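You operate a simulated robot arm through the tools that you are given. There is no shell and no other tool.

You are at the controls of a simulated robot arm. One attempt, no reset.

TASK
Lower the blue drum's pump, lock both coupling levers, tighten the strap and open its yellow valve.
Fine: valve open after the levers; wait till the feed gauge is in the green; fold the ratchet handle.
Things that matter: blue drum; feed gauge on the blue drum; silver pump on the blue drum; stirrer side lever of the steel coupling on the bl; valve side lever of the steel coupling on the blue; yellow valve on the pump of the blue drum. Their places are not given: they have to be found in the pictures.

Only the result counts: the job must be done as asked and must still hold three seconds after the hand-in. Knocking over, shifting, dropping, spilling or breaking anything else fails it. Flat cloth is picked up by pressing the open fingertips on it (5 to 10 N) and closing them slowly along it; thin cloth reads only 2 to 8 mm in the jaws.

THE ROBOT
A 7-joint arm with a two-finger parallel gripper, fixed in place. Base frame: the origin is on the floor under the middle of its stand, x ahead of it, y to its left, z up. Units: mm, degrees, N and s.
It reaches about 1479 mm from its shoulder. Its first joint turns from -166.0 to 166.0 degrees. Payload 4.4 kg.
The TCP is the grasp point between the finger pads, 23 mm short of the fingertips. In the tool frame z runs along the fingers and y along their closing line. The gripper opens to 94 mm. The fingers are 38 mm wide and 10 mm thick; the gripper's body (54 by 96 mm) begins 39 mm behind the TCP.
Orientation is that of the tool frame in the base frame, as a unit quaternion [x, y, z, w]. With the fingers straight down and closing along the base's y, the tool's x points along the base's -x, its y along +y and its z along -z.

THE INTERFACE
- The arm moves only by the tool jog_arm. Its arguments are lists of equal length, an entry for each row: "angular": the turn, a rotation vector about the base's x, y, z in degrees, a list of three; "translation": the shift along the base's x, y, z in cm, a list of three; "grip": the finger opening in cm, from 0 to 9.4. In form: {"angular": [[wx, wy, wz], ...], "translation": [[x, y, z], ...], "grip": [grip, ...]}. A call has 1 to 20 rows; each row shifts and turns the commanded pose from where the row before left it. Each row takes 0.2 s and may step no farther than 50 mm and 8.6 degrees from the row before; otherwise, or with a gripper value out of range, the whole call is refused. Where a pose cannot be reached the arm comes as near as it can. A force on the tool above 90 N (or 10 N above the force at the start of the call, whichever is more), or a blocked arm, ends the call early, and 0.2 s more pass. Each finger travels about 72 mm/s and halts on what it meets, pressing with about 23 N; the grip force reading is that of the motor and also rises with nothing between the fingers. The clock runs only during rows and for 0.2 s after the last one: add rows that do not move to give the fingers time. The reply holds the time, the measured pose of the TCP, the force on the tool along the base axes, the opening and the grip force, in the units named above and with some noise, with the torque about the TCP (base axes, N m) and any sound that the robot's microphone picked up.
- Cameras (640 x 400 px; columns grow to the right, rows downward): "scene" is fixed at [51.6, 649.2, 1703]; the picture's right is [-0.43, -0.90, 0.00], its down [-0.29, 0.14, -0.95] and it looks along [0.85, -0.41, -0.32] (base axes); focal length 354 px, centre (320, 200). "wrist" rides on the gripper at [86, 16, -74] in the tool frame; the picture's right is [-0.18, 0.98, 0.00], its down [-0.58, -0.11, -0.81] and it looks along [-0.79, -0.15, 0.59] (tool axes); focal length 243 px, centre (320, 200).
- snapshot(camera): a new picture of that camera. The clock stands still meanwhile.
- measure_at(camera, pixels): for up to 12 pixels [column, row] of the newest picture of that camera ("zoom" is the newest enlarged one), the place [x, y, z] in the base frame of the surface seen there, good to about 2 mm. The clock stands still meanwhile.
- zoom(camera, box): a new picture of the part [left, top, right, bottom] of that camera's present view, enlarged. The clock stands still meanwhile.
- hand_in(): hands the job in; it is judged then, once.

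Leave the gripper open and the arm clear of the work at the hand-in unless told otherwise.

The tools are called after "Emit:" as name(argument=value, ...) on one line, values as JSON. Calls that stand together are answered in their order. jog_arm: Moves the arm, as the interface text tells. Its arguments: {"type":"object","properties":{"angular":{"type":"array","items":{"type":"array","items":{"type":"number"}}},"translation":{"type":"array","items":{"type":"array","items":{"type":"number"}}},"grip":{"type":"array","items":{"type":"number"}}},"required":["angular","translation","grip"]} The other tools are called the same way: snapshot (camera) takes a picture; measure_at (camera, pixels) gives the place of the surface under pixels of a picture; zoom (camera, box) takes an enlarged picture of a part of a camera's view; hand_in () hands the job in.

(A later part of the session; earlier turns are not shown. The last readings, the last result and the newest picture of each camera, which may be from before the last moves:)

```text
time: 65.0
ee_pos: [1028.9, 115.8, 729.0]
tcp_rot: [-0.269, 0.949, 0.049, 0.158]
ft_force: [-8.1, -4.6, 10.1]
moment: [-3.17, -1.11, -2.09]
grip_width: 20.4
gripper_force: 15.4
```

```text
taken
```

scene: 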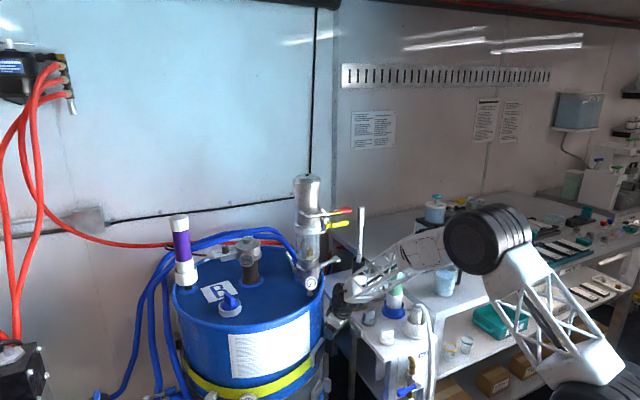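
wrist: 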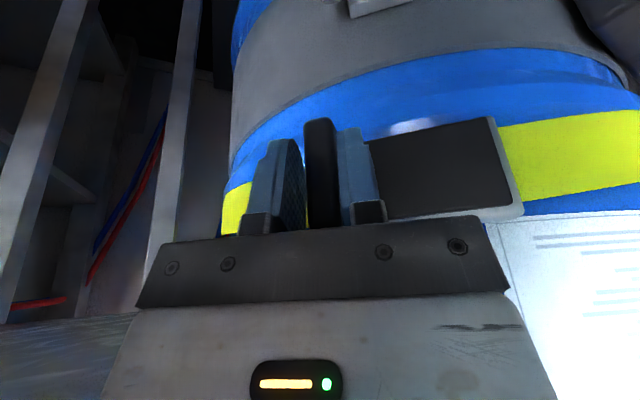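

Emit:
jog_arm(angular=[[0, 0, 0], [0, 0, 0], [0, 0, 0]], translation=[[0, 0, 0], [0, 0, 0], [0, 0, 0]], grip=[0.6, 0.6, 0.6])

Emit:
zoom(camera="wrist", box=[230, 100, 410, 240])

```text
time: 65.8
ee_pos: [1029.2, 115.6, 728.7]
tcp_rot: [-0.269, 0.949, 0.049, 0.159]
ft_force: [-11.4, 19.2, 10.5]
moment: [-4.87, -1.51, -2.85]
grip_width: 19.6
gripper_force: 15.7
```

```text
2.86 times, centred on (320, 170) of wrist
```

zoom: 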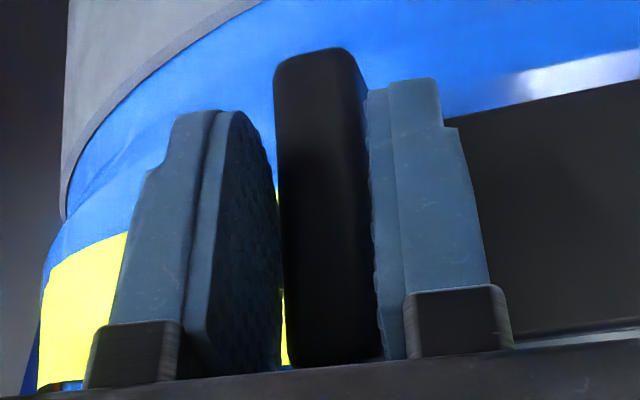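

There's a growing moment though the net force is small. I check the surroundings of the wrist in the scene view before pulling.

Emit:
zoom(camera="scene", box=[290, 240, 450, 400])

Emit:
zoom(camera="scene", box=[300, 270, 380, 340])

```text
2.50 times, centred on (370, 320) of scene
```

zoom: 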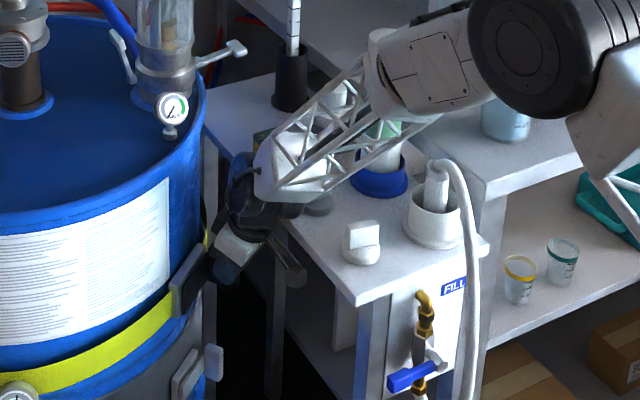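

```text
5.71 times, centred on (340, 305) of scene
```

zoom: 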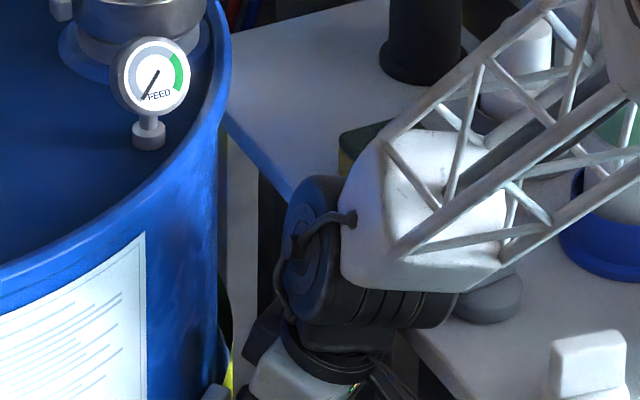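

Emit:
measure_at(camera="zoom", pixels=[[440, 300], [400, 300], [455, 300], [480, 300], [500, 290], [510, 310], [430, 320], [360, 320], [300, 250], [450, 340], [480, 320], [380, 380]])

```text
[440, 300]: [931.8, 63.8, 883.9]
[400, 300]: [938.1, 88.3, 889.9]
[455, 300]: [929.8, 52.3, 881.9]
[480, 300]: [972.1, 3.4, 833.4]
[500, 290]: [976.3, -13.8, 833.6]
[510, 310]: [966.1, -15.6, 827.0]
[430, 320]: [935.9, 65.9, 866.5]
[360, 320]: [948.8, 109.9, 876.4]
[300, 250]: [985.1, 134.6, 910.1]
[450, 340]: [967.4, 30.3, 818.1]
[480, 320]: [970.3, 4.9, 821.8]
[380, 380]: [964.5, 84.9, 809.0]
```

No contact around the wrist (≥35 mm clear); the moment comes from the grip itself. I pull gently outward along the handle's arc: 6° in two rows.

Emit:
jog_arm(angular=[[0, 0, -3], [0, 0, -3], [0, 0, 0]], translation=[[-0.52, -0.1, 0], [-0.52, -0.1, 0], [0, 0, 0]], grip=[0.6, 0.6, 0.6])

Emit:
zoom(camera="wrist", box=[200, 80, 520, 240])

```text
time: 66.6
ee_pos: [1018.5, 112.2, 728.8]
tcp_rot: [-0.219, 0.962, 0.04, 0.16]
ft_force: [-15.6, 16.4, 9.2]
moment: [0.26, 0.08, 1.22]
grip_width: 19.0
gripper_force: 45.1
```

```text
2.00 times, centred on (360, 160) of wrist
```

zoom: 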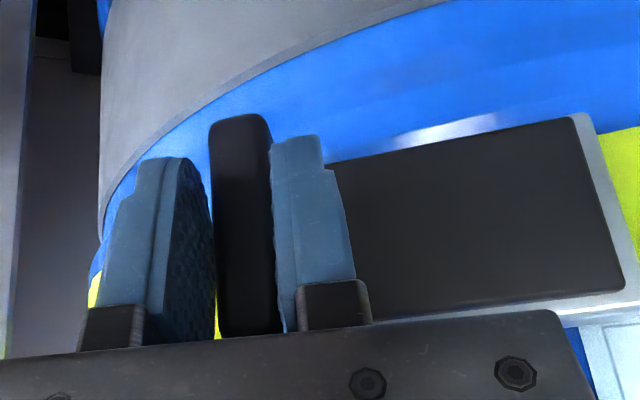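

Grip is now firm (19 mm, both fingers). I continue pulling along the arc, 12° more.

Emit:
jog_arm(angular=[[0, 0, -4], [0, 0, -4], [0, 0, -4], [0, 0, 0]], translation=[[-0.72, -0.02, 0], [-0.72, 0.01, 0], [-0.72, 0.07, 0], [0, 0, 0]], grip=[0.6, 0.6, 0.6, 0.6])

Emit:
snapshot(camera="wrist")

Emit:
zoom(camera="scene", box=[290, 300, 390, 400])

```text
time: 67.6
ee_pos: [982.9, 108.5, 711.3]
tcp_rot: [-0.15, 0.974, 0.03, 0.165]
ft_force: [5.2, 3.0, 35.3]
moment: [-0.75, -1.05, -0.44]
grip_width: 18.1
gripper_force: 44.7
out of reach, approached as far as the arm can: row 2, 3
```

```text
taken
```

wrist: 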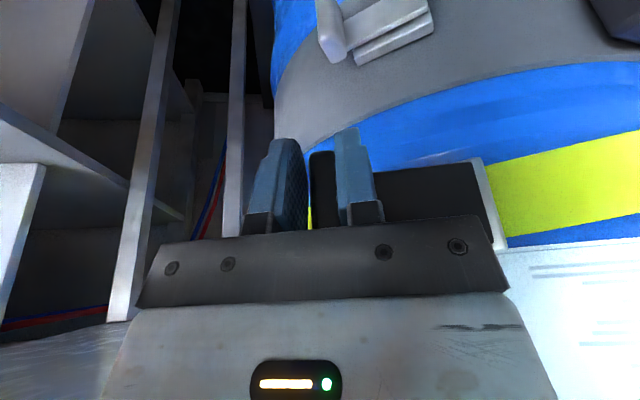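

```text
4.00 times, centred on (340, 350) of scene
```

zoom: 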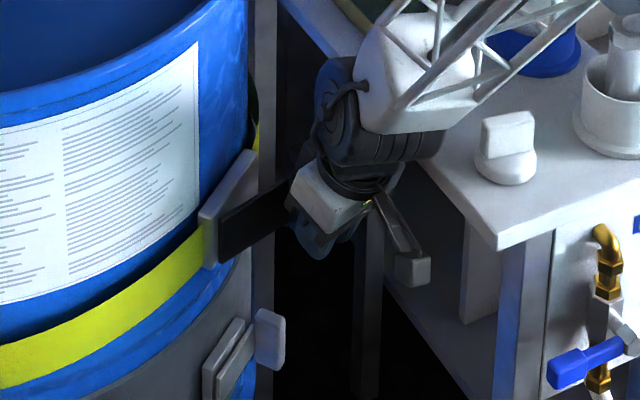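

The handle swings out with the gripper (visible in the scene). But the arm drifted down 18 mm as the pose got out of reach. I correct the height first.

Emit:
jog_arm(angular=[[0, 0, 0], [0, 0, 0], [0, 0, 0]], translation=[[0, 0, 0.8], [0, 0, 0.8], [0, 0, 0]], grip=[0.6, 0.6, 0.6])

```text
time: 68.4
ee_pos: [980.5, 108.3, 722.0]
tcp_rot: [-0.151, 0.975, 0.033, 0.161]
ft_force: [-3.6, -14.9, -54.8]
moment: [-0.01, -2.51, -2.25]
grip_width: 18.2
gripper_force: 44.0
```

Emit:
jog_arm(angular=[[0, 0, 0], [0, 0, 0]], translation=[[0, 0, -0.6], [0, 0, 0]], grip=[0.6, 0.6])

Emit:
zoom(camera="wrist", box=[240, 110, 520, 270])

Emit:
measure_at(camera="zoom", pixels=[[380, 190], [420, 180], [460, 170], [500, 160], [540, 150], [420, 230], [500, 210], [560, 200], [560, 130], [580, 160], [200, 150], [400, 150]])

```text
time: 69.0
ee_pos: [983.4, 107.1, 721.4]
tcp_rot: [-0.152, 0.974, 0.033, 0.164]
ft_force: [0.3, -39.7, -16.4]
moment: [-1.12, 0.79, -0.89]
grip_width: 17.9
gripper_force: 44.4
```

```text
2.29 times, centred on (380, 190) of wrist
```

zoom: 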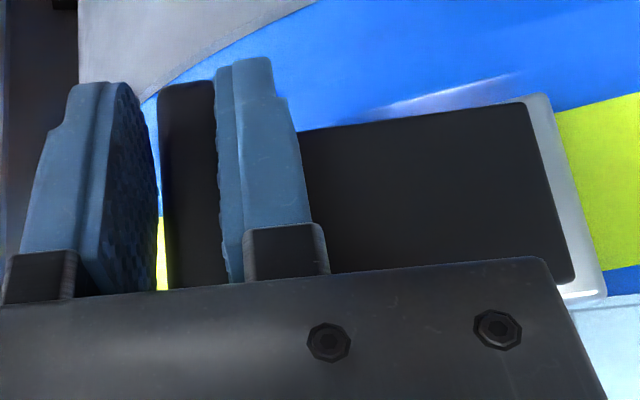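

```text
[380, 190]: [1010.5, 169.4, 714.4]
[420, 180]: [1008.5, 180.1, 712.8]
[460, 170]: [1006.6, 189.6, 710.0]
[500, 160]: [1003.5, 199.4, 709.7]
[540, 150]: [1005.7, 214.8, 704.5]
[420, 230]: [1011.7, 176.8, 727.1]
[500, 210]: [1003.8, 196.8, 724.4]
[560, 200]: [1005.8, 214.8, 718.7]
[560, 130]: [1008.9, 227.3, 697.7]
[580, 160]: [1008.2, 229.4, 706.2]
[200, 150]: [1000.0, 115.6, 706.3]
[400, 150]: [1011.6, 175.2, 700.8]
```

The handle plate is now at −77.6° (26° opened). I try one small further step to see how the arm copes.

Emit:
jog_arm(angular=[[0, 0, -3], [0, 0, 0]], translation=[[-0.54, 0.1, -0.3], [0, 0, 0]], grip=[0.6, 0.6])

```text
time: 69.6
ee_pos: [984.5, 109.0, 720.9]
tcp_rot: [-0.151, 0.974, 0.032, 0.166]
ft_force: [2.8, -55.9, -3.3]
moment: [-0.93, -0.17, -1.4]
grip_width: 17.6
gripper_force: 45.1
out of reach, approached as far as the arm can: row 1
```

I think the wrist is in a "flipped" branch with limited downward bend (it can bend upward instead). So I'll release the tab, back out upwards, and use a horizontal tool with a vertical pinch on the tab, which suits this branch. Release first.

Emit:
jog_arm(angular=[[0, 0, 0], [0, 0, 0], [0, 0, 0], [0, 0, 0]], translation=[[0, 0, 0], [0, 0, 0], [0, 0, 0], [0, 0, 0]], grip=[2.5, 3.5, 4.5, 4.5])

Emit:
snapshot(camera="wrist")

```text
time: 70.6
ee_pos: [983.1, 111.0, 720.7]
tcp_rot: [-0.152, 0.974, 0.032, 0.165]
ft_force: [-0.4, 0.5, 0.1]
moment: [0.01, 0.03, 0.0]
grip_width: 44.8
gripper_force: 0.0
```

```text
taken
```

wrist: 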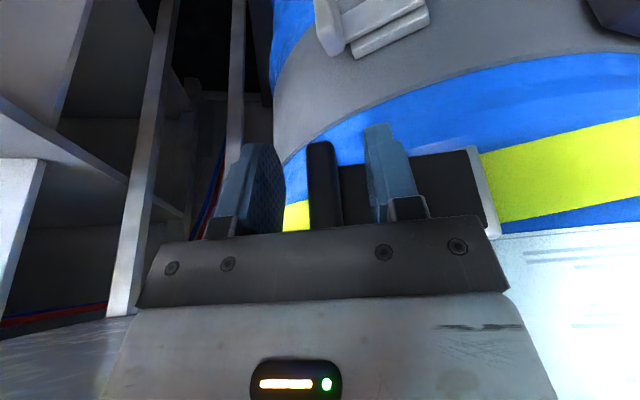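

Released; the handle stays open. Now I move outward and tilt the tool up toward horizontal in 9 rows.

Emit:
jog_arm(angular=[[0, 0, 0], [0, 0, 0], [2.41, -7.48, -0.11], [2.41, -7.48, -0.11], [2.41, -7.48, -0.11], [2.41, -7.48, -0.11], [2.41, -7.48, -0.11], [2.41, -7.48, -0.11], [2.41, -7.48, -0.11], [2.41, -7.48, -0.11], [2.41, -7.48, -0.11], [0, 0, 0]], translation=[[-2.5, 0, 0.5], [-2.5, 0.2, 0.5], [-1.0, 0.2, 0.5], [-1.0, 0.2, 0.5], [0, 0.2, 0.3], [0, 0.2, 0.3], [0, 0, 0], [0, 0, 0], [0, 0, 0], [0, 0, 0], [0, 0, 0], [0, 0, 0]], grip=[4.5, 5, 6, 7, 8, 8.4, 8.4, 8.4, 8.4, 8.4, 8.4, 8.4])

Emit:
snapshot(camera="wrist")

Emit:
snapshot(camera="scene")

```text
time: 73.2
ee_pos: [921.9, 120.9, 747.5]
tcp_rot: [-0.112, 0.722, 0.115, 0.673]
ft_force: [0.3, -0.5, 0.6]
moment: [0.01, 0.05, -0.01]
grip_width: 84.2
gripper_force: 0.1
out of reach, approached as far as the arm can: row 4
```

```text
taken
```

wrist: 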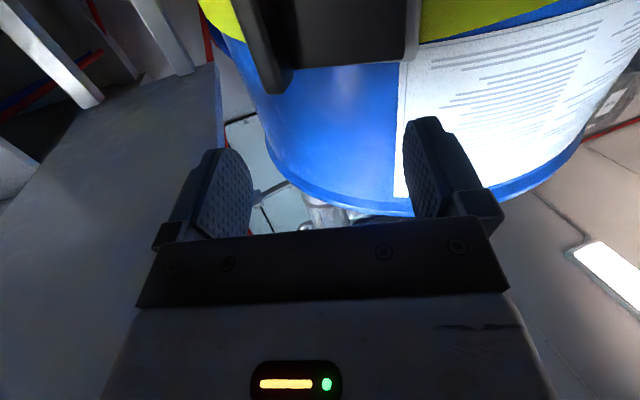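

```text
taken
```

scene: 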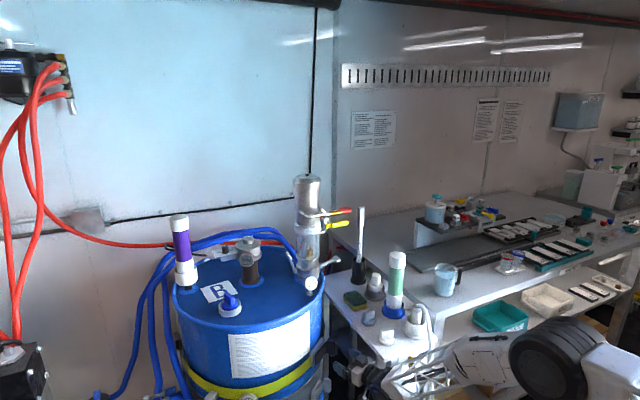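

The tool is now horizontal at (922,121,748), yaw ≈18°. I roll +90° about its axis so that the fingers close vertically (camera to the left).

Emit:
jog_arm(angular=[[7.74, 2.59, -0.56], [7.74, 2.59, -0.56], [7.74, 2.59, -0.56], [7.74, 2.59, -0.56], [7.74, 2.59, -0.56], [7.74, 2.59, -0.56], [7.74, 2.59, -0.56], [7.74, 2.59, -0.56], [7.74, 2.59, -0.56], [7.74, 2.59, -0.56], [7.74, 2.59, -0.56], [0, 0, 0]], translation=[[0, 0, 0], [0, 0, 0], [0, 0, 0], [0, 0, 0], [0, 0, 0], [0, 0, 0], [0, 0, 0], [0, 0, 0], [0, 0, 0], [0, 0, 0], [0, 0, 0], [0, 0, 0]], grip=[8.4, 8.4, 8.4, 8.4, 8.4, 8.4, 8.4, 8.4, 8.4, 8.4, 8.4, 8.4])

Emit:
snapshot(camera="wrist")

Emit:
zoom(camera="scene", box=[280, 280, 440, 400])

```text
time: 75.8
ee_pos: [922.0, 120.3, 748.7]
tcp_rot: [0.432, 0.59, 0.557, 0.395]
ft_force: [0.4, 1.2, -0.8]
moment: [0.01, 0.04, 0.04]
grip_width: 83.8
gripper_force: 0.1
```

```text
taken
```

wrist: 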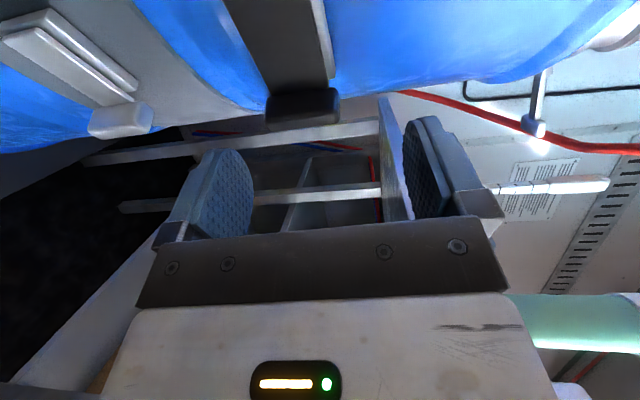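

```text
3.33 times, centred on (360, 340) of scene
```

zoom: 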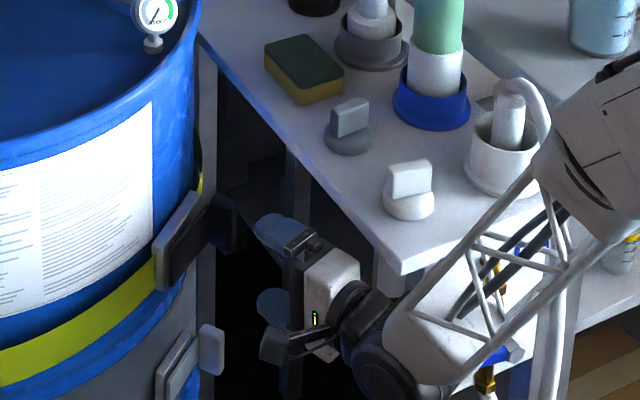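

Perfect: horizontal tool with vertical closing. The tab is seen at (303,105). I measure it.

Emit:
zoom(camera="wrist", box=[200, 0, 400, 140])

Emit:
measure_at(camera="zoom", pixels=[[260, 80], [300, 130], [340, 180], [230, 300], [300, 300], [380, 290], [230, 340], [300, 350], [400, 340], [300, 270], [350, 240], [220, 150]])

```text
2.86 times, centred on (300, 70) of wrist
```

zoom: 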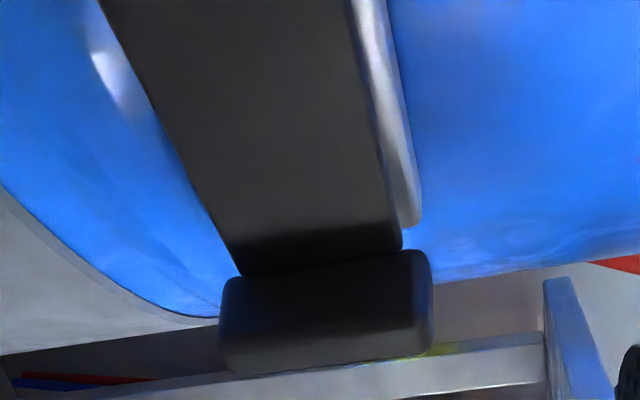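

```text
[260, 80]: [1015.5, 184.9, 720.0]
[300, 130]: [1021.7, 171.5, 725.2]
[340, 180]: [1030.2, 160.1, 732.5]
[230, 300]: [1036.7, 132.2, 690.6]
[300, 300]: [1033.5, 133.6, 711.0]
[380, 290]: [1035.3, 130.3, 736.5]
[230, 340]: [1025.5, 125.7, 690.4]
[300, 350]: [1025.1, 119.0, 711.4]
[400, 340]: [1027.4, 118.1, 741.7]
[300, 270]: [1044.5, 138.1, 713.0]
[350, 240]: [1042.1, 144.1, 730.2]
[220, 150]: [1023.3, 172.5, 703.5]
```

The handle has come back to −57° (5° open), tab centre ≈(1036,128,719). Before approaching, I check the cart's corner against the wrist/forearm.

Emit:
measure_at(camera="scene", pixels=[[382, 361], [381, 359], [400, 350], [360, 330], [352, 320], [374, 387], [365, 378], [372, 366], [395, 380], [410, 370], [420, 395], [384, 375]])

Emit:
zoom(camera="scene", box=[340, 330, 420, 400])

```text
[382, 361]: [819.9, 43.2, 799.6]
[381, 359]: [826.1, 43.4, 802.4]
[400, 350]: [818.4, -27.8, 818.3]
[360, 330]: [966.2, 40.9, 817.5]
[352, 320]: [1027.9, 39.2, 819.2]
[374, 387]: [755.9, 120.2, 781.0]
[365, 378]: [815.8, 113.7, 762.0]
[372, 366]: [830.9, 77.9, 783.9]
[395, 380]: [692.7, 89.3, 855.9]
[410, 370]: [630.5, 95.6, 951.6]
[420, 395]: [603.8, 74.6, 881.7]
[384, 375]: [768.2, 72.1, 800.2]
```

```text
5.71 times, centred on (380, 365) of scene
```

zoom: 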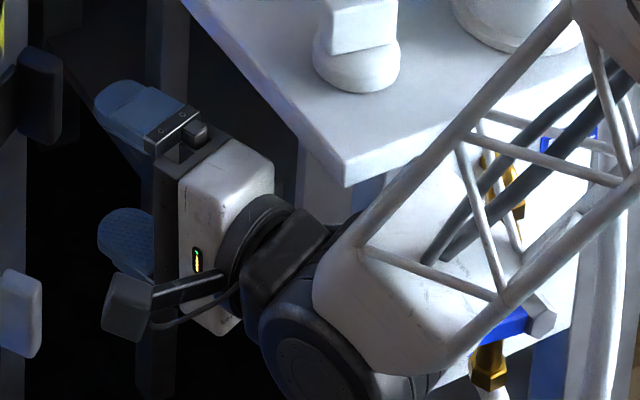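

The cart corner is at (820,43,≤820); with yaw +18° the wrist would run into it, so I yaw the tool to about −10° (wrist swings to the left, away from the cart), staying at this TCP.

Emit:
jog_arm(angular=[[0, 0, -7.1], [0, 0, -7.1], [0, 0, -7.1], [0, 0, -7.1], [0, 0, 0]], translation=[[0, 0.3, 0], [0, 0.3, 0], [0, 0.3, 0], [0, 0.3, 0], [0, 0, 0]], grip=[8.4, 8.4, 8.4, 8.4, 8.4])

Emit:
snapshot(camera="wrist")

Emit:
snapshot(camera="scene")

```text
time: 77.0
ee_pos: [922.4, 131.7, 748.0]
tcp_rot: [0.563, 0.465, 0.442, 0.521]
ft_force: [-0.9, 0.9, -0.4]
moment: [-0.01, 0.03, -0.02]
grip_width: 83.7
gripper_force: 0.0
```

```text
taken
```

wrist: 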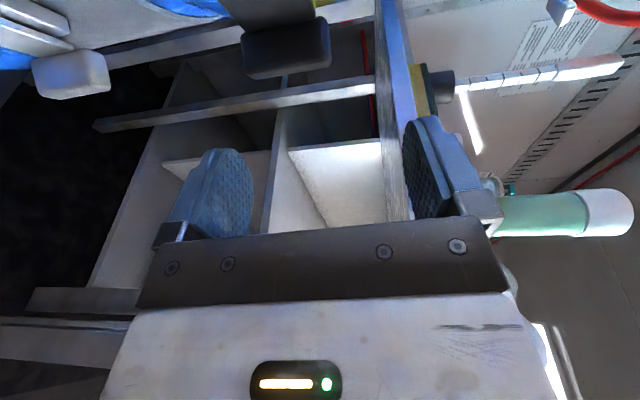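

```text
taken
```

scene: 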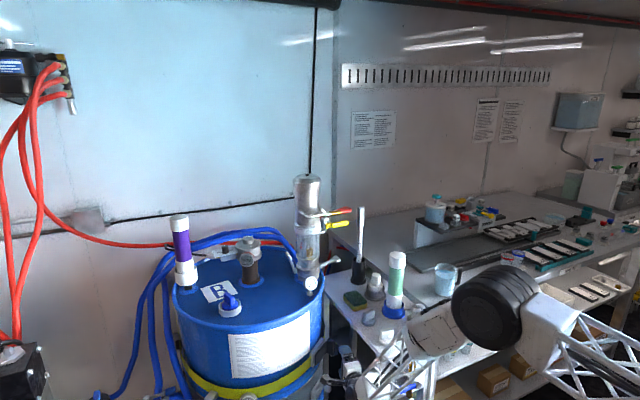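

No reach problem. I verify the forearm's clearance to the cart items.

Emit:
measure_at(camera="scene", pixels=[[430, 345], [415, 335], [400, 370], [385, 385], [445, 330], [470, 340], [490, 305], [420, 360], [380, 365], [405, 350], [455, 355], [350, 370]])

Emit:
zoom(camera="scene", box=[320, 280, 480, 400])

```text
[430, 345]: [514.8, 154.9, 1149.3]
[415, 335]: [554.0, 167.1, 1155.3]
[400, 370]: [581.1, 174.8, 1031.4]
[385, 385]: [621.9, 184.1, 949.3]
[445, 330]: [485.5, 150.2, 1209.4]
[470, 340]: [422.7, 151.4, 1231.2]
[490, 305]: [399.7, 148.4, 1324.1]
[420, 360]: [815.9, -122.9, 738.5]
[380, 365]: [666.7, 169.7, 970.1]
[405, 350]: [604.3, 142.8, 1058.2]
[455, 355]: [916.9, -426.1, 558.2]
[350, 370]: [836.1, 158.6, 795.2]
```

```text
3.33 times, centred on (400, 340) of scene
```

zoom: 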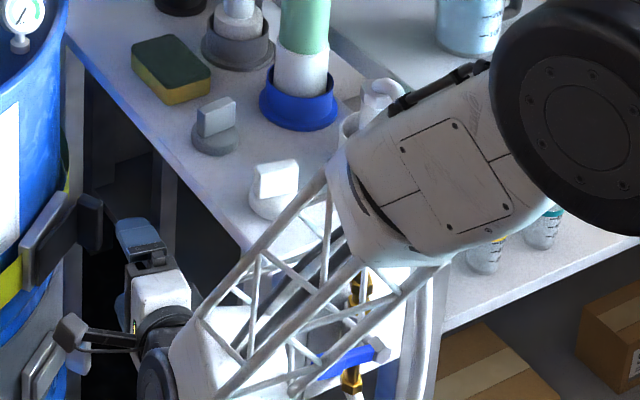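

All clear (forearm at x 500–670, y≈150–180). I go to the pre-grasp (972,137,723) and look.

Emit:
jog_arm(angular=[[0, 0, 0], [0, 0, 0], [0, 0, 0]], translation=[[2.48, 0.25, -1.25], [2.48, 0.25, -1.25], [0, 0, 0]], grip=[8.6, 8.6, 8.6])

Emit:
snapshot(camera="wrist")

Emit:
measure_at(camera="wrist", pixels=[[285, 110], [260, 90], [310, 90], [285, 80], [320, 100], [250, 110]])

```text
time: 77.8
ee_pos: [971.5, 136.2, 722.9]
tcp_rot: [0.563, 0.467, 0.443, 0.519]
ft_force: [0.3, -0.4, -1.0]
moment: [0.0, -0.01, -0.01]
grip_width: 86.0
gripper_force: 0.1
```

```text
taken
```

wrist: 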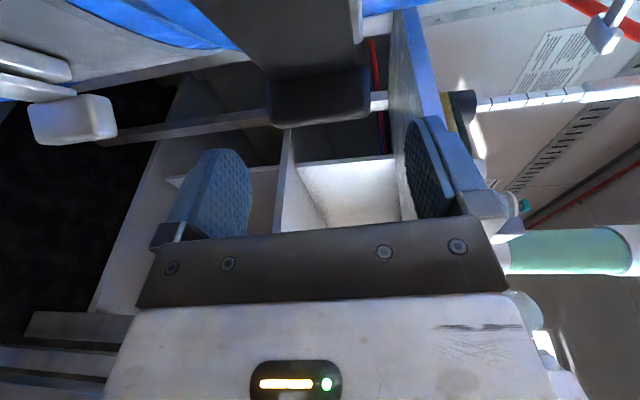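

```text
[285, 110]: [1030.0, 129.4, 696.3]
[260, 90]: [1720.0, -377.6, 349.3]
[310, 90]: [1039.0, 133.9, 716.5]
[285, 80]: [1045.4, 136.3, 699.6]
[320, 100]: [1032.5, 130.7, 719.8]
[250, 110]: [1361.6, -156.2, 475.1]
```

The tab (columns 270–372) lies centred between the lower (left) and upper (right) finger. I advance 57 mm.

Emit:
jog_arm(angular=[[0, 0, 0], [0, 0, 0], [0, 0, 0], [0, 0, 0]], translation=[[1.9, -0.34, -0.13], [1.9, -0.34, -0.13], [1.9, -0.34, -0.13], [0, 0, 0]], grip=[8.6, 8.6, 8.6, 8.6])

Emit:
snapshot(camera="wrist")

```text
time: 78.8
ee_pos: [1028.6, 126.6, 718.8]
tcp_rot: [0.563, 0.466, 0.443, 0.519]
ft_force: [0.3, 0.1, 0.3]
moment: [0.02, 0.04, 0.04]
grip_width: 85.9
gripper_force: 0.1
```

```text
taken
```

wrist: 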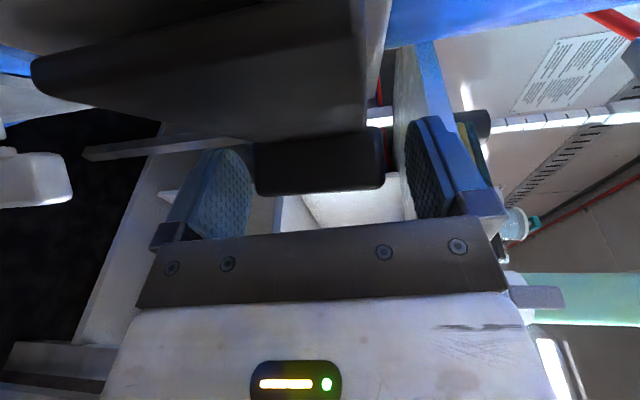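

The tab is between the pads. I close vertically on it.

Emit:
jog_arm(angular=[[0, 0, 0], [0, 0, 0], [0, 0, 0], [0, 0, 0], [0, 0, 0]], translation=[[0, 0, 0], [0, 0, 0], [0, 0, 0], [0, 0, 0], [0, 0, 0]], grip=[7.2, 6.2, 5.2, 5.0, 5.0])

```text
time: 80.0
ee_pos: [1026.8, 127.9, 717.7]
tcp_rot: [0.563, 0.467, 0.442, 0.519]
ft_force: [-3.0, -2.2, -22.2]
moment: [-0.09, -0.9, 0.31]
grip_width: 66.8
gripper_force: 45.1
```

Gripped (67 mm tall). Now I swing the handle outward along its arc about the hinge ≈(1003,210): first 10°.

Emit:
jog_arm(angular=[[0, 0, 0], [0, 0, 0], [0, 0, 0]], translation=[[-0.73, -0.2, -0.07], [-0.74, -0.1, 0], [0, 0, 0]], grip=[5.0, 5.0, 5.0])

```text
time: 80.8
ee_pos: [1013.4, 124.7, 718.9]
tcp_rot: [0.563, 0.467, 0.442, 0.519]
ft_force: [12.4, 0.5, -27.3]
moment: [0.05, -0.73, -1.01]
grip_width: 66.9
gripper_force: 44.9
```

Emit:
jog_arm(angular=[[0, 0, 0], [0, 0, 0], [0, 0, 0], [0, 0, 0], [0, 0, 0]], translation=[[-0.75, -0.04, -0.05], [-0.75, 0.01, 0], [-0.74, 0.08, 0], [-0.74, 0.15, 0], [0, 0, 0]], grip=[5.0, 5.0, 5.0, 5.0, 5.0])

Emit:
snapshot(camera="wrist")

```text
time: 82.0
ee_pos: [984.3, 125.8, 717.5]
tcp_rot: [0.564, 0.466, 0.443, 0.519]
ft_force: [11.5, -12.6, -9.8]
moment: [-0.4, -0.84, -1.19]
grip_width: 66.3
gripper_force: 45.1
```

```text
taken
```

wrist: 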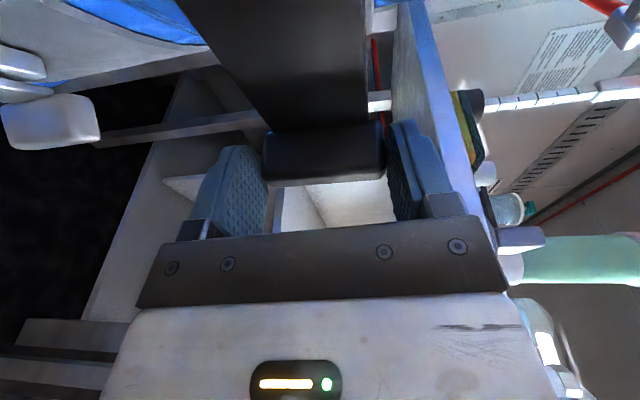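

The handle follows. Continue to about 50°.

Emit:
jog_arm(angular=[[0, 0, 0], [0, 0, 0], [0, 0, 0], [0, 0, 0], [0, 0, 0]], translation=[[-0.72, 0.17, 0], [-0.71, 0.24, 0], [-0.68, 0.32, 0], [-0.64, 0.38, 0], [0, 0, 0]], grip=[5.0, 5.0, 5.0, 5.0, 5.0])

Emit:
zoom(camera="scene", box=[280, 300, 400, 400])

```text
time: 83.2
ee_pos: [956.4, 138.0, 718.1]
tcp_rot: [0.563, 0.465, 0.443, 0.519]
ft_force: [2.9, -24.1, 18.3]
moment: [-0.42, -0.76, -1.35]
grip_width: 66.0
gripper_force: 45.1
```

```text
4.00 times, centred on (340, 350) of scene
```

zoom: 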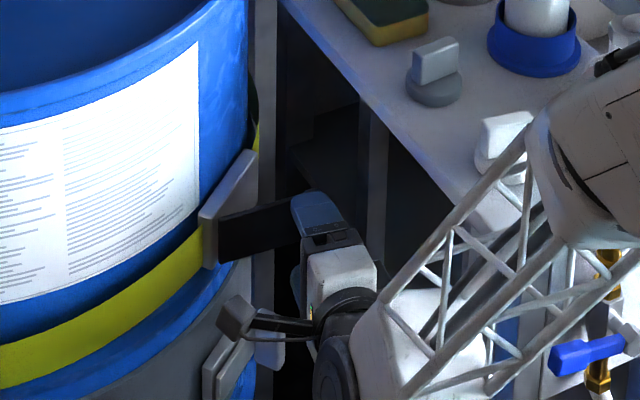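

Emit:
jog_arm(angular=[[0, 0, 0], [0, 0, 0], [0, 0, 0], [0, 0, 0], [0, 0, 0]], translation=[[-0.62, 0.34, 0.05], [-0.6, 0.45, 0], [-0.52, 0.54, 0], [-0.48, 0.58, 0], [0, 0, 0]], grip=[5.0, 5.0, 5.0, 5.0, 5.0])

```text
time: 84.4
ee_pos: [934.6, 157.7, 718.5]
tcp_rot: [0.563, 0.466, 0.442, 0.52]
ft_force: [-6.0, -12.0, 17.7]
moment: [-0.39, -0.4, -0.54]
grip_width: 65.9
gripper_force: 44.9
```

Emit:
jog_arm(angular=[[0, 0, 0], [0, 0, 0], [0, 0, 0], [0, 0, 0], [0, 0, 0]], translation=[[-0.42, 0.62, 0.03], [-0.38, 0.65, 0], [-0.3, 0.68, 0], [-0.25, 0.7, 0], [0, 0, 0]], grip=[5.0, 5.0, 5.0, 5.0, 5.0])

Emit:
snapshot(camera="wrist")

Emit:
zoom(camera="scene", box=[280, 300, 400, 400])

```text
time: 85.6
ee_pos: [920.4, 182.2, 718.0]
tcp_rot: [0.563, 0.466, 0.442, 0.519]
ft_force: [0.3, 0.1, 0.1]
moment: [-0.02, -0.02, 0.0]
grip_width: 50.3
gripper_force: 0.1
```

```text
taken
```

wrist: 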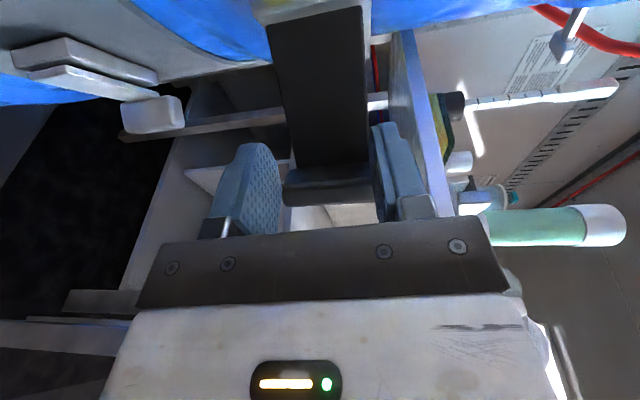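

```text
4.00 times, centred on (340, 350) of scene
```

zoom: 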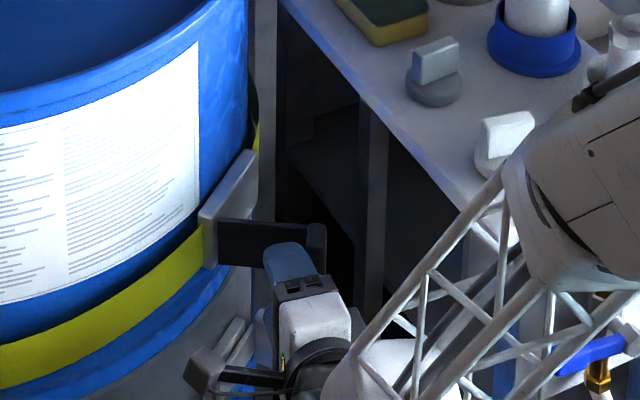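

The fingers slipped off the tab at about 75°; the handle stays out. I measure its angle.

Emit:
measure_at(camera="wrist", pixels=[[310, 30], [315, 60], [320, 100], [325, 140], [330, 160], [330, 190], [300, 185], [365, 185], [290, 60], [355, 60], [345, 120], [300, 120]])

```text
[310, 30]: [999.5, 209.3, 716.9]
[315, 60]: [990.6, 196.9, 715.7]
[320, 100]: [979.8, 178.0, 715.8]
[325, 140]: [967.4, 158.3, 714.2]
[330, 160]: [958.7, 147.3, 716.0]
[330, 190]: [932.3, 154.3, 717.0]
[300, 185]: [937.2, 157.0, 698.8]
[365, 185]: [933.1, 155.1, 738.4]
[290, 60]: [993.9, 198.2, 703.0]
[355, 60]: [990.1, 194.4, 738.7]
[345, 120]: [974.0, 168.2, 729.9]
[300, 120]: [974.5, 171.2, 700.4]
```

The handle is at −123° (71° open). From the measured faces the hinge is at ≈(1010,209). I open, slide over to the tab (TCP (936,151)) and re-grip.

Emit:
jog_arm(angular=[[0, 0, 0], [0, 0, 0], [0, 0, 0], [0, 0, 0], [0, 0, 0], [0, 0, 0], [0, 0, 0]], translation=[[0, 0, 0], [0, 0, 0], [0, 0, 0], [0.5, -1.0, 0.05], [0.5, -1.0, 0.05], [0.5, -1.0, 0], [0, 0, 0]], grip=[6.5, 7.6, 8.8, 8.8, 8.8, 8.8, 8.8])

Emit:
snapshot(camera="wrist")

```text
time: 87.2
ee_pos: [937.0, 154.8, 720.2]
tcp_rot: [0.563, 0.466, 0.443, 0.52]
ft_force: [-0.8, -0.3, -0.3]
moment: [0.0, -0.03, -0.01]
grip_width: 88.1
gripper_force: 0.1
```

```text
taken
```

wrist: 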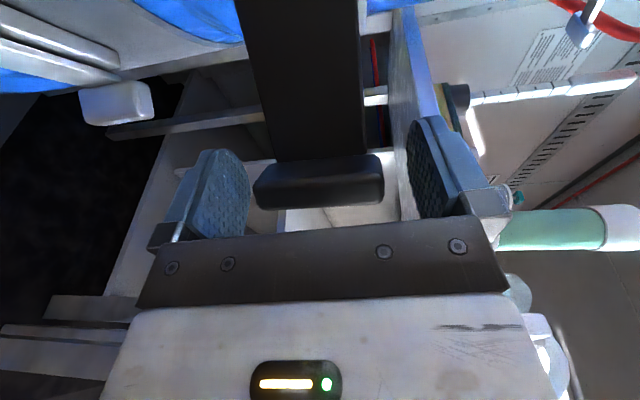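

Emit:
jog_arm(angular=[[0, 0, 0], [0, 0, 0], [0, 0, 0], [0, 0, 0], [0, 0, 0]], translation=[[0, -0.2, 0], [0, 0, 0], [0, 0, 0], [0, 0, 0], [0, 0, 0]], grip=[7.6, 6.4, 5.2, 5.0, 5.0])

```text
time: 88.4
ee_pos: [935.0, 152.3, 718.0]
tcp_rot: [0.563, 0.467, 0.442, 0.519]
ft_force: [2.8, 4.5, -36.0]
moment: [0.04, -0.95, 0.21]
grip_width: 67.4
gripper_force: 44.8
```

Gripped again. I test whether the handle can open further: 5 mm more in the opening direction.

Emit:
jog_arm(angular=[[0, 0, 0], [0, 0, 0], [0, 0, 0]], translation=[[-0.15, 0.2, -0.1], [-0.16, 0.2, 0], [0, 0, 0]], grip=[5.0, 5.0, 5.0])

```text
time: 89.2
ee_pos: [932.1, 154.5, 717.4]
tcp_rot: [0.563, 0.466, 0.442, 0.519]
ft_force: [5.2, -13.6, -40.8]
moment: [-0.04, -1.0, -1.27]
grip_width: 67.3
gripper_force: 45.1
```

It still moves. I open further, 10°.

Emit:
jog_arm(angular=[[0, 0, 0], [0, 0, 0], [0, 0, 0], [0, 0, 0], [0, 0, 0]], translation=[[-0.22, 0.35, 0], [-0.22, 0.35, 0], [-0.19, 0.36, 0], [-0.19, 0.37, 0], [0, 0, 0]], grip=[5.0, 5.0, 5.0, 5.0, 5.0])

Emit:
snapshot(camera="wrist")

Emit:
measure_at(camera="wrist", pixels=[[310, 30], [315, 60], [320, 100], [325, 140]])

```text
time: 90.4
ee_pos: [925.5, 168.3, 717.6]
tcp_rot: [0.564, 0.467, 0.441, 0.519]
ft_force: [-3.0, -29.3, -29.2]
moment: [-0.3, -1.0, -0.83]
grip_width: 67.5
gripper_force: 44.9
```

```text
taken
```

wrist: 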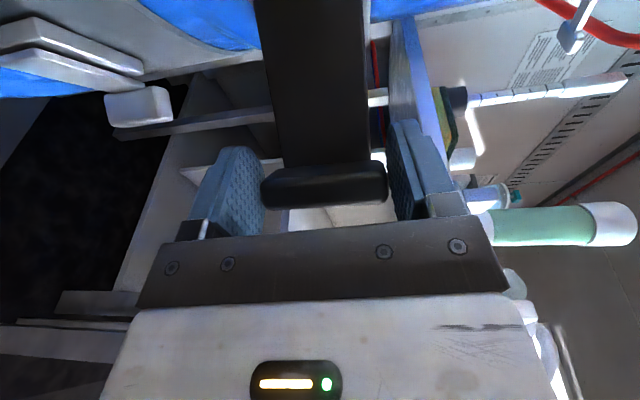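

```text
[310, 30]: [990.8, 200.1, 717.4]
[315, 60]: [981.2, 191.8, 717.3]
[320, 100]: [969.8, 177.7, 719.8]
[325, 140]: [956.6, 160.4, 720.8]
```

Emit:
jog_arm(angular=[[0, 0, 0], [0, 0, 0], [0, 0, 0], [0, 0, 0], [0, 0, 0]], translation=[[-0.16, 0.38, 0], [-0.15, 0.38, 0], [-0.13, 0.39, 0], [-0.12, 0.39, 0], [0, 0, 0]], grip=[5.0, 5.0, 5.0, 5.0, 5.0])

Emit:
snapshot(camera="wrist")

Emit:
measure_at(camera="wrist", pixels=[[320, 30], [320, 60], [325, 100], [325, 140]])

```text
time: 91.6
ee_pos: [917.4, 184.7, 718.6]
tcp_rot: [0.564, 0.465, 0.443, 0.519]
ft_force: [14.6, -25.1, -25.4]
moment: [0.17, -0.37, 0.1]
grip_width: 65.7
gripper_force: 44.6
```

```text
taken
```

wrist: 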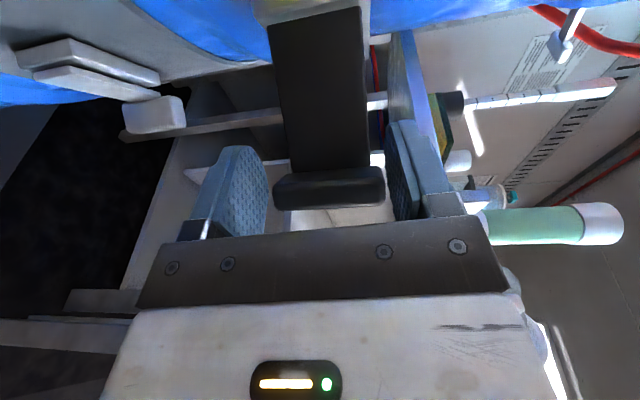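

```text
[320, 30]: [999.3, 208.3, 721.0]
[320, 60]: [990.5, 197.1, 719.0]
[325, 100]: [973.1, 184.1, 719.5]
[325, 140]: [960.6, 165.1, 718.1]
```

The handle is at its open stop (≈−132°, 80° open) and the fingers slid a bit. I re-grip deeper: open, go to (927,163), close.

Emit:
jog_arm(angular=[[0, 0, 0], [0, 0, 0], [0, 0, 0], [0, 0, 0], [0, 0, 0], [0, 0, 0], [0, 0, 0], [0, 0, 0], [0, 0, 0]], translation=[[0, 0, 0], [0, 0, 0], [0.5, -1.1, 0], [0.5, -1.1, 0], [0, 0, 0], [0, 0, 0], [0, 0, 0], [0, 0, 0], [0, 0, 0]], grip=[7.6, 8.8, 8.8, 8.8, 8.8, 7.6, 6.4, 5.0, 5.0])

Emit:
snapshot(camera="wrist")

```text
time: 93.6
ee_pos: [928.3, 163.0, 717.9]
tcp_rot: [0.564, 0.466, 0.442, 0.519]
ft_force: [3.2, 1.6, -14.5]
moment: [-0.22, -1.3, -0.07]
grip_width: 67.2
gripper_force: 44.9
```

```text
taken
```

wrist: 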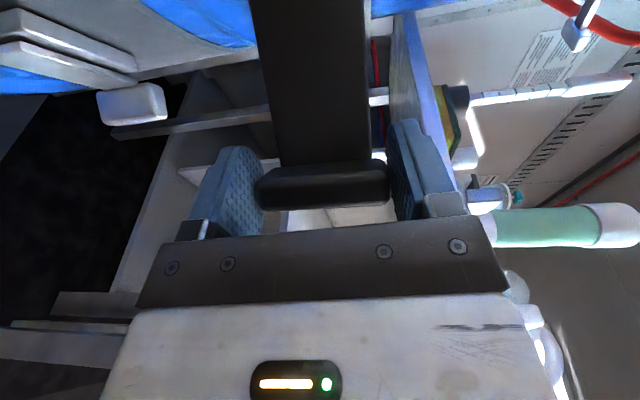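

Good grip. Now the closing stroke along the arc, first half (40°).

Emit:
jog_arm(angular=[[0, 0, 0], [0, 0, 0], [0, 0, 0], [0, 0, 0], [0, 0, 0], [0, 0, 0], [0, 0, 0], [0, 0, 0], [0, 0, 0]], translation=[[0.44, -0.71, -0.03], [0.49, -0.66, 0], [0.54, -0.62, 0], [0.6, -0.57, 0], [0.65, -0.51, 0], [0.69, -0.46, 0], [0.73, -0.4, 0], [0.76, -0.33, 0], [0, 0, 0]], grip=[5.0, 5.0, 5.0, 5.0, 5.0, 5.0, 5.0, 5.0, 5.0])

Emit:
snapshot(camera="wrist")

```text
time: 95.6
ee_pos: [977.5, 120.8, 716.7]
tcp_rot: [0.563, 0.467, 0.442, 0.519]
ft_force: [-12.9, 7.2, -21.5]
moment: [-1.08, -0.6, 1.29]
grip_width: 67.5
gripper_force: 45.3
```

```text
taken
```

wrist: 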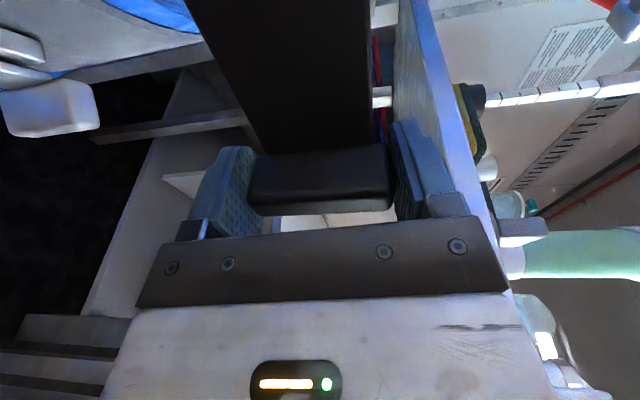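

Emit:
jog_arm(angular=[[0, 0, 0], [0, 0, 0], [0, 0, 0], [0, 0, 0], [0, 0, 0], [0, 0, 0], [0, 0, 0]], translation=[[0.79, -0.26, 0], [0.8, -0.2, 0], [0.82, -0.11, 0], [0.82, -0.05, 0], [0.83, 0.03, 0], [0.82, 0.09, 0], [0, 0, 0]], grip=[5.0, 5.0, 5.0, 5.0, 5.0, 5.0, 5.0])

Emit:
snapshot(camera="wrist")

```text
time: 97.2
ee_pos: [1026.2, 114.7, 717.0]
tcp_rot: [0.563, 0.466, 0.442, 0.52]
ft_force: [-10.0, -9.4, -32.8]
moment: [-0.75, -1.58, 1.16]
grip_width: 67.6
gripper_force: 45.1
```

```text
taken
```

wrist: 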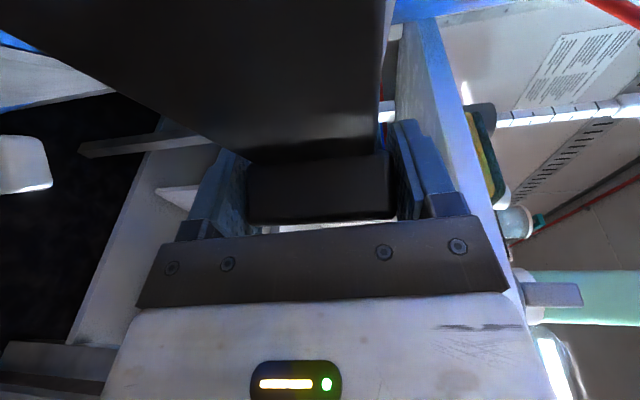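

The handle is nearly closed. To keep the wrist camera off the hinge end, I yaw the tool +10° while finishing the stroke.

Emit:
jog_arm(angular=[[0, 0, 5], [0, 0, 5], [0, 0, 2], [0, 0, 0]], translation=[[0.5, 0.1, 0], [0.5, 0.13, 0], [0.4, 0.12, 0], [0, 0, 0]], grip=[5.0, 5.0, 5.0, 5.0])

Emit:
snapshot(camera="wrist")

Emit:
zoom(camera="scene", box=[280, 300, 400, 400])

```text
time: 98.2
ee_pos: [1039.7, 120.1, 716.0]
tcp_rot: [0.511, 0.524, 0.494, 0.469]
ft_force: [-14.2, 17.2, -35.4]
moment: [-0.16, -1.34, 0.69]
grip_width: 67.6
gripper_force: 45.1
```

```text
taken
```

wrist: 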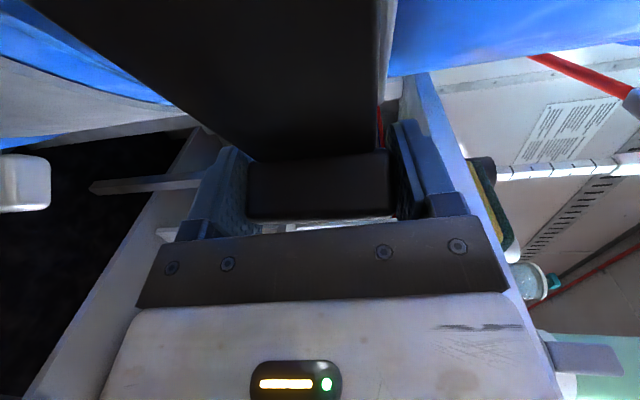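

```text
4.00 times, centred on (340, 350) of scene
```

zoom: 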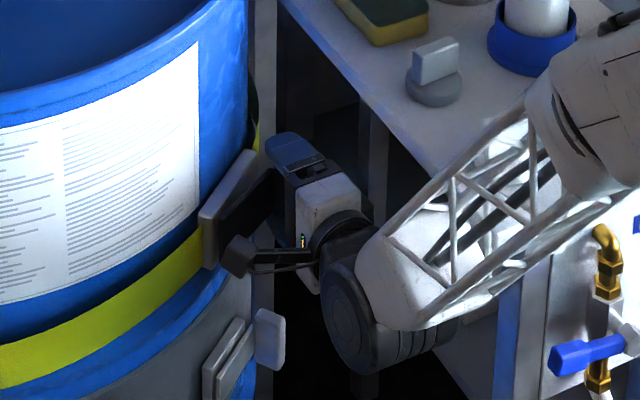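

Emit:
measure_at(camera="wrist", pixels=[[250, 30], [280, 60], [300, 90], [320, 120], [330, 145], [320, 180], [390, 60], [385, 120]])

```text
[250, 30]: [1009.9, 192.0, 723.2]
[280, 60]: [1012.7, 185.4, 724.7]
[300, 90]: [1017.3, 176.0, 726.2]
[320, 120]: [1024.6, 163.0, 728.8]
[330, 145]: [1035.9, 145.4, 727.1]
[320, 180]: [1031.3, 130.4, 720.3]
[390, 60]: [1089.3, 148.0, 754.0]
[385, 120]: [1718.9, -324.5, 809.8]
```

Handle is at −61° (9° left), but my fingertips would get too near the drum wall. I re-grip 15 mm further out and push the rest of the way.

Emit:
jog_arm(angular=[[0, 0, 0], [0, 0, 0], [0, 0, 0], [0, 0, 0], [0, 0, 0], [0, 0, 0], [0, 0, 0], [0, 0, 0]], translation=[[0, 0, 0], [0, 0, 0], [-0.8, 0.1, 0.1], [-0.7, 0.1, 0], [0, 0, 0], [0, 0, 0], [0, 0, 0], [0, 0, 0]], grip=[7.6, 8.4, 8.4, 8.4, 7.0, 5.6, 5.0, 5.0])

Emit:
jog_arm(angular=[[0, 0, 0], [0, 0, 0], [0, 0, 0]], translation=[[0.65, 0.2, -0.05], [0.65, 0.2, 0], [0, 0, 0]], grip=[5.0, 5.0, 5.0])

Emit:
snapshot(camera="wrist")

Emit:
measure_at(camera="wrist", pixels=[[250, 30], [280, 60], [300, 90], [320, 120], [330, 145], [320, 180]])

```text
time: 100.0
ee_pos: [1025.0, 121.2, 717.6]
tcp_rot: [0.512, 0.523, 0.494, 0.47]
ft_force: [-6.2, -2.1, -18.3]
moment: [-0.28, -1.11, 0.59]
grip_width: 67.2
gripper_force: 45.0
```

```text
time: 100.8
ee_pos: [1038.3, 126.3, 719.6]
tcp_rot: [0.512, 0.523, 0.494, 0.47]
ft_force: [-18.6, 10.7, -19.5]
moment: [-0.01, -1.11, 1.23]
grip_width: 67.1
gripper_force: 45.1
```

```text
taken
```

wrist: 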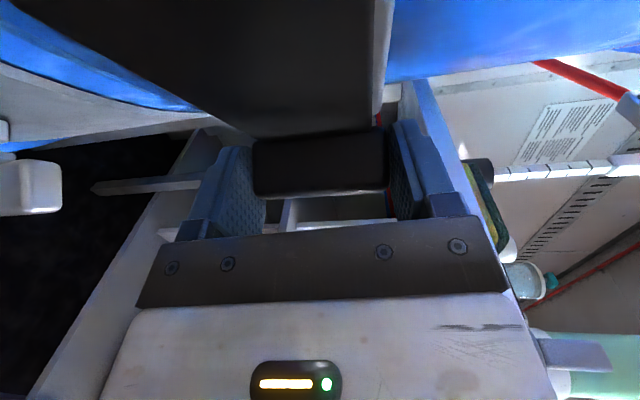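

```text
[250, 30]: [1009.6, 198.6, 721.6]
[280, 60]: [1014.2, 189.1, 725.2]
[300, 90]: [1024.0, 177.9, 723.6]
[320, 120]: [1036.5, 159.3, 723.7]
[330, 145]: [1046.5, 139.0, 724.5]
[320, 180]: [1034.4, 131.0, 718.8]
```

Emit:
jog_arm(angular=[[0, 0, 0], [0, 0, 0], [0, 0, 0]], translation=[[0.3, 0.1, -0.1], [0.2, 0.08, 0], [0, 0, 0]], grip=[5.0, 5.0, 5.0])

Emit:
measure_at(camera="wrist", pixels=[[250, 30], [280, 60], [300, 90], [320, 110]])

```text
time: 101.6
ee_pos: [1041.8, 124.3, 716.7]
tcp_rot: [0.512, 0.523, 0.493, 0.47]
ft_force: [-36.8, -2.9, -9.9]
moment: [0.2, -1.12, 0.16]
grip_width: 67.1
gripper_force: 45.6
```

```text
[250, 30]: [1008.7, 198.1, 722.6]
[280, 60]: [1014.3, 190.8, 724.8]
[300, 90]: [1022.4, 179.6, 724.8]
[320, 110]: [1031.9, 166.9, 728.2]
```

The handle is back at ≈−53° (its closed angle). I check the strap in the scene for a change.

Emit:
snapshot(camera="scene")

Emit:
zoom(camera="scene", box=[160, 310, 350, 400])

Emit:
measure_at(camera="scene", pixels=[[290, 370], [240, 390], [270, 382], [210, 385], [300, 360], [190, 370]])

```text
taken
```

scene: 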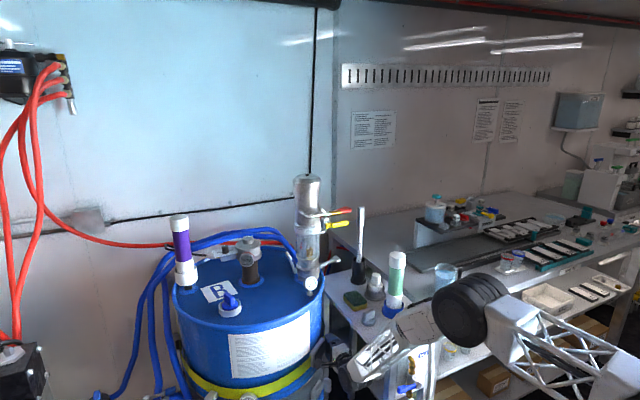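

```text
3.37 times, centred on (255, 355) of scene
```

zoom: 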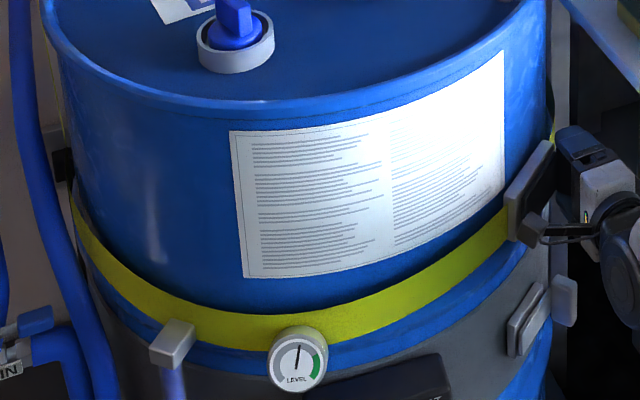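

```text
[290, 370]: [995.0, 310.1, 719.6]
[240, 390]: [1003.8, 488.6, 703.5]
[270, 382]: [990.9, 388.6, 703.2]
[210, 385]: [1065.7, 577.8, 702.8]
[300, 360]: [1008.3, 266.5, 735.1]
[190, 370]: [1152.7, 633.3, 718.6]
```

Emit:
measure_at(camera="zoom", pixels=[[350, 318], [350, 295], [400, 300], [400, 275], [200, 320], [200, 295], [450, 275], [450, 245], [130, 285], [130, 255], [480, 255], [350, 345]])

```text
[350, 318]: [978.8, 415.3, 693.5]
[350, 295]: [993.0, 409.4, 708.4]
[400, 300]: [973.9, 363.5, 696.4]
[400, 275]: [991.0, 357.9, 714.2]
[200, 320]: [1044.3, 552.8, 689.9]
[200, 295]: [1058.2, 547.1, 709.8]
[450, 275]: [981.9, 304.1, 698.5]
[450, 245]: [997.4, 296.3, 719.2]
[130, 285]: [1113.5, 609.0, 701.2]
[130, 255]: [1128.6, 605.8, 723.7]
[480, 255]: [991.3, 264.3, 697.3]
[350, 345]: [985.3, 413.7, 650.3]
```

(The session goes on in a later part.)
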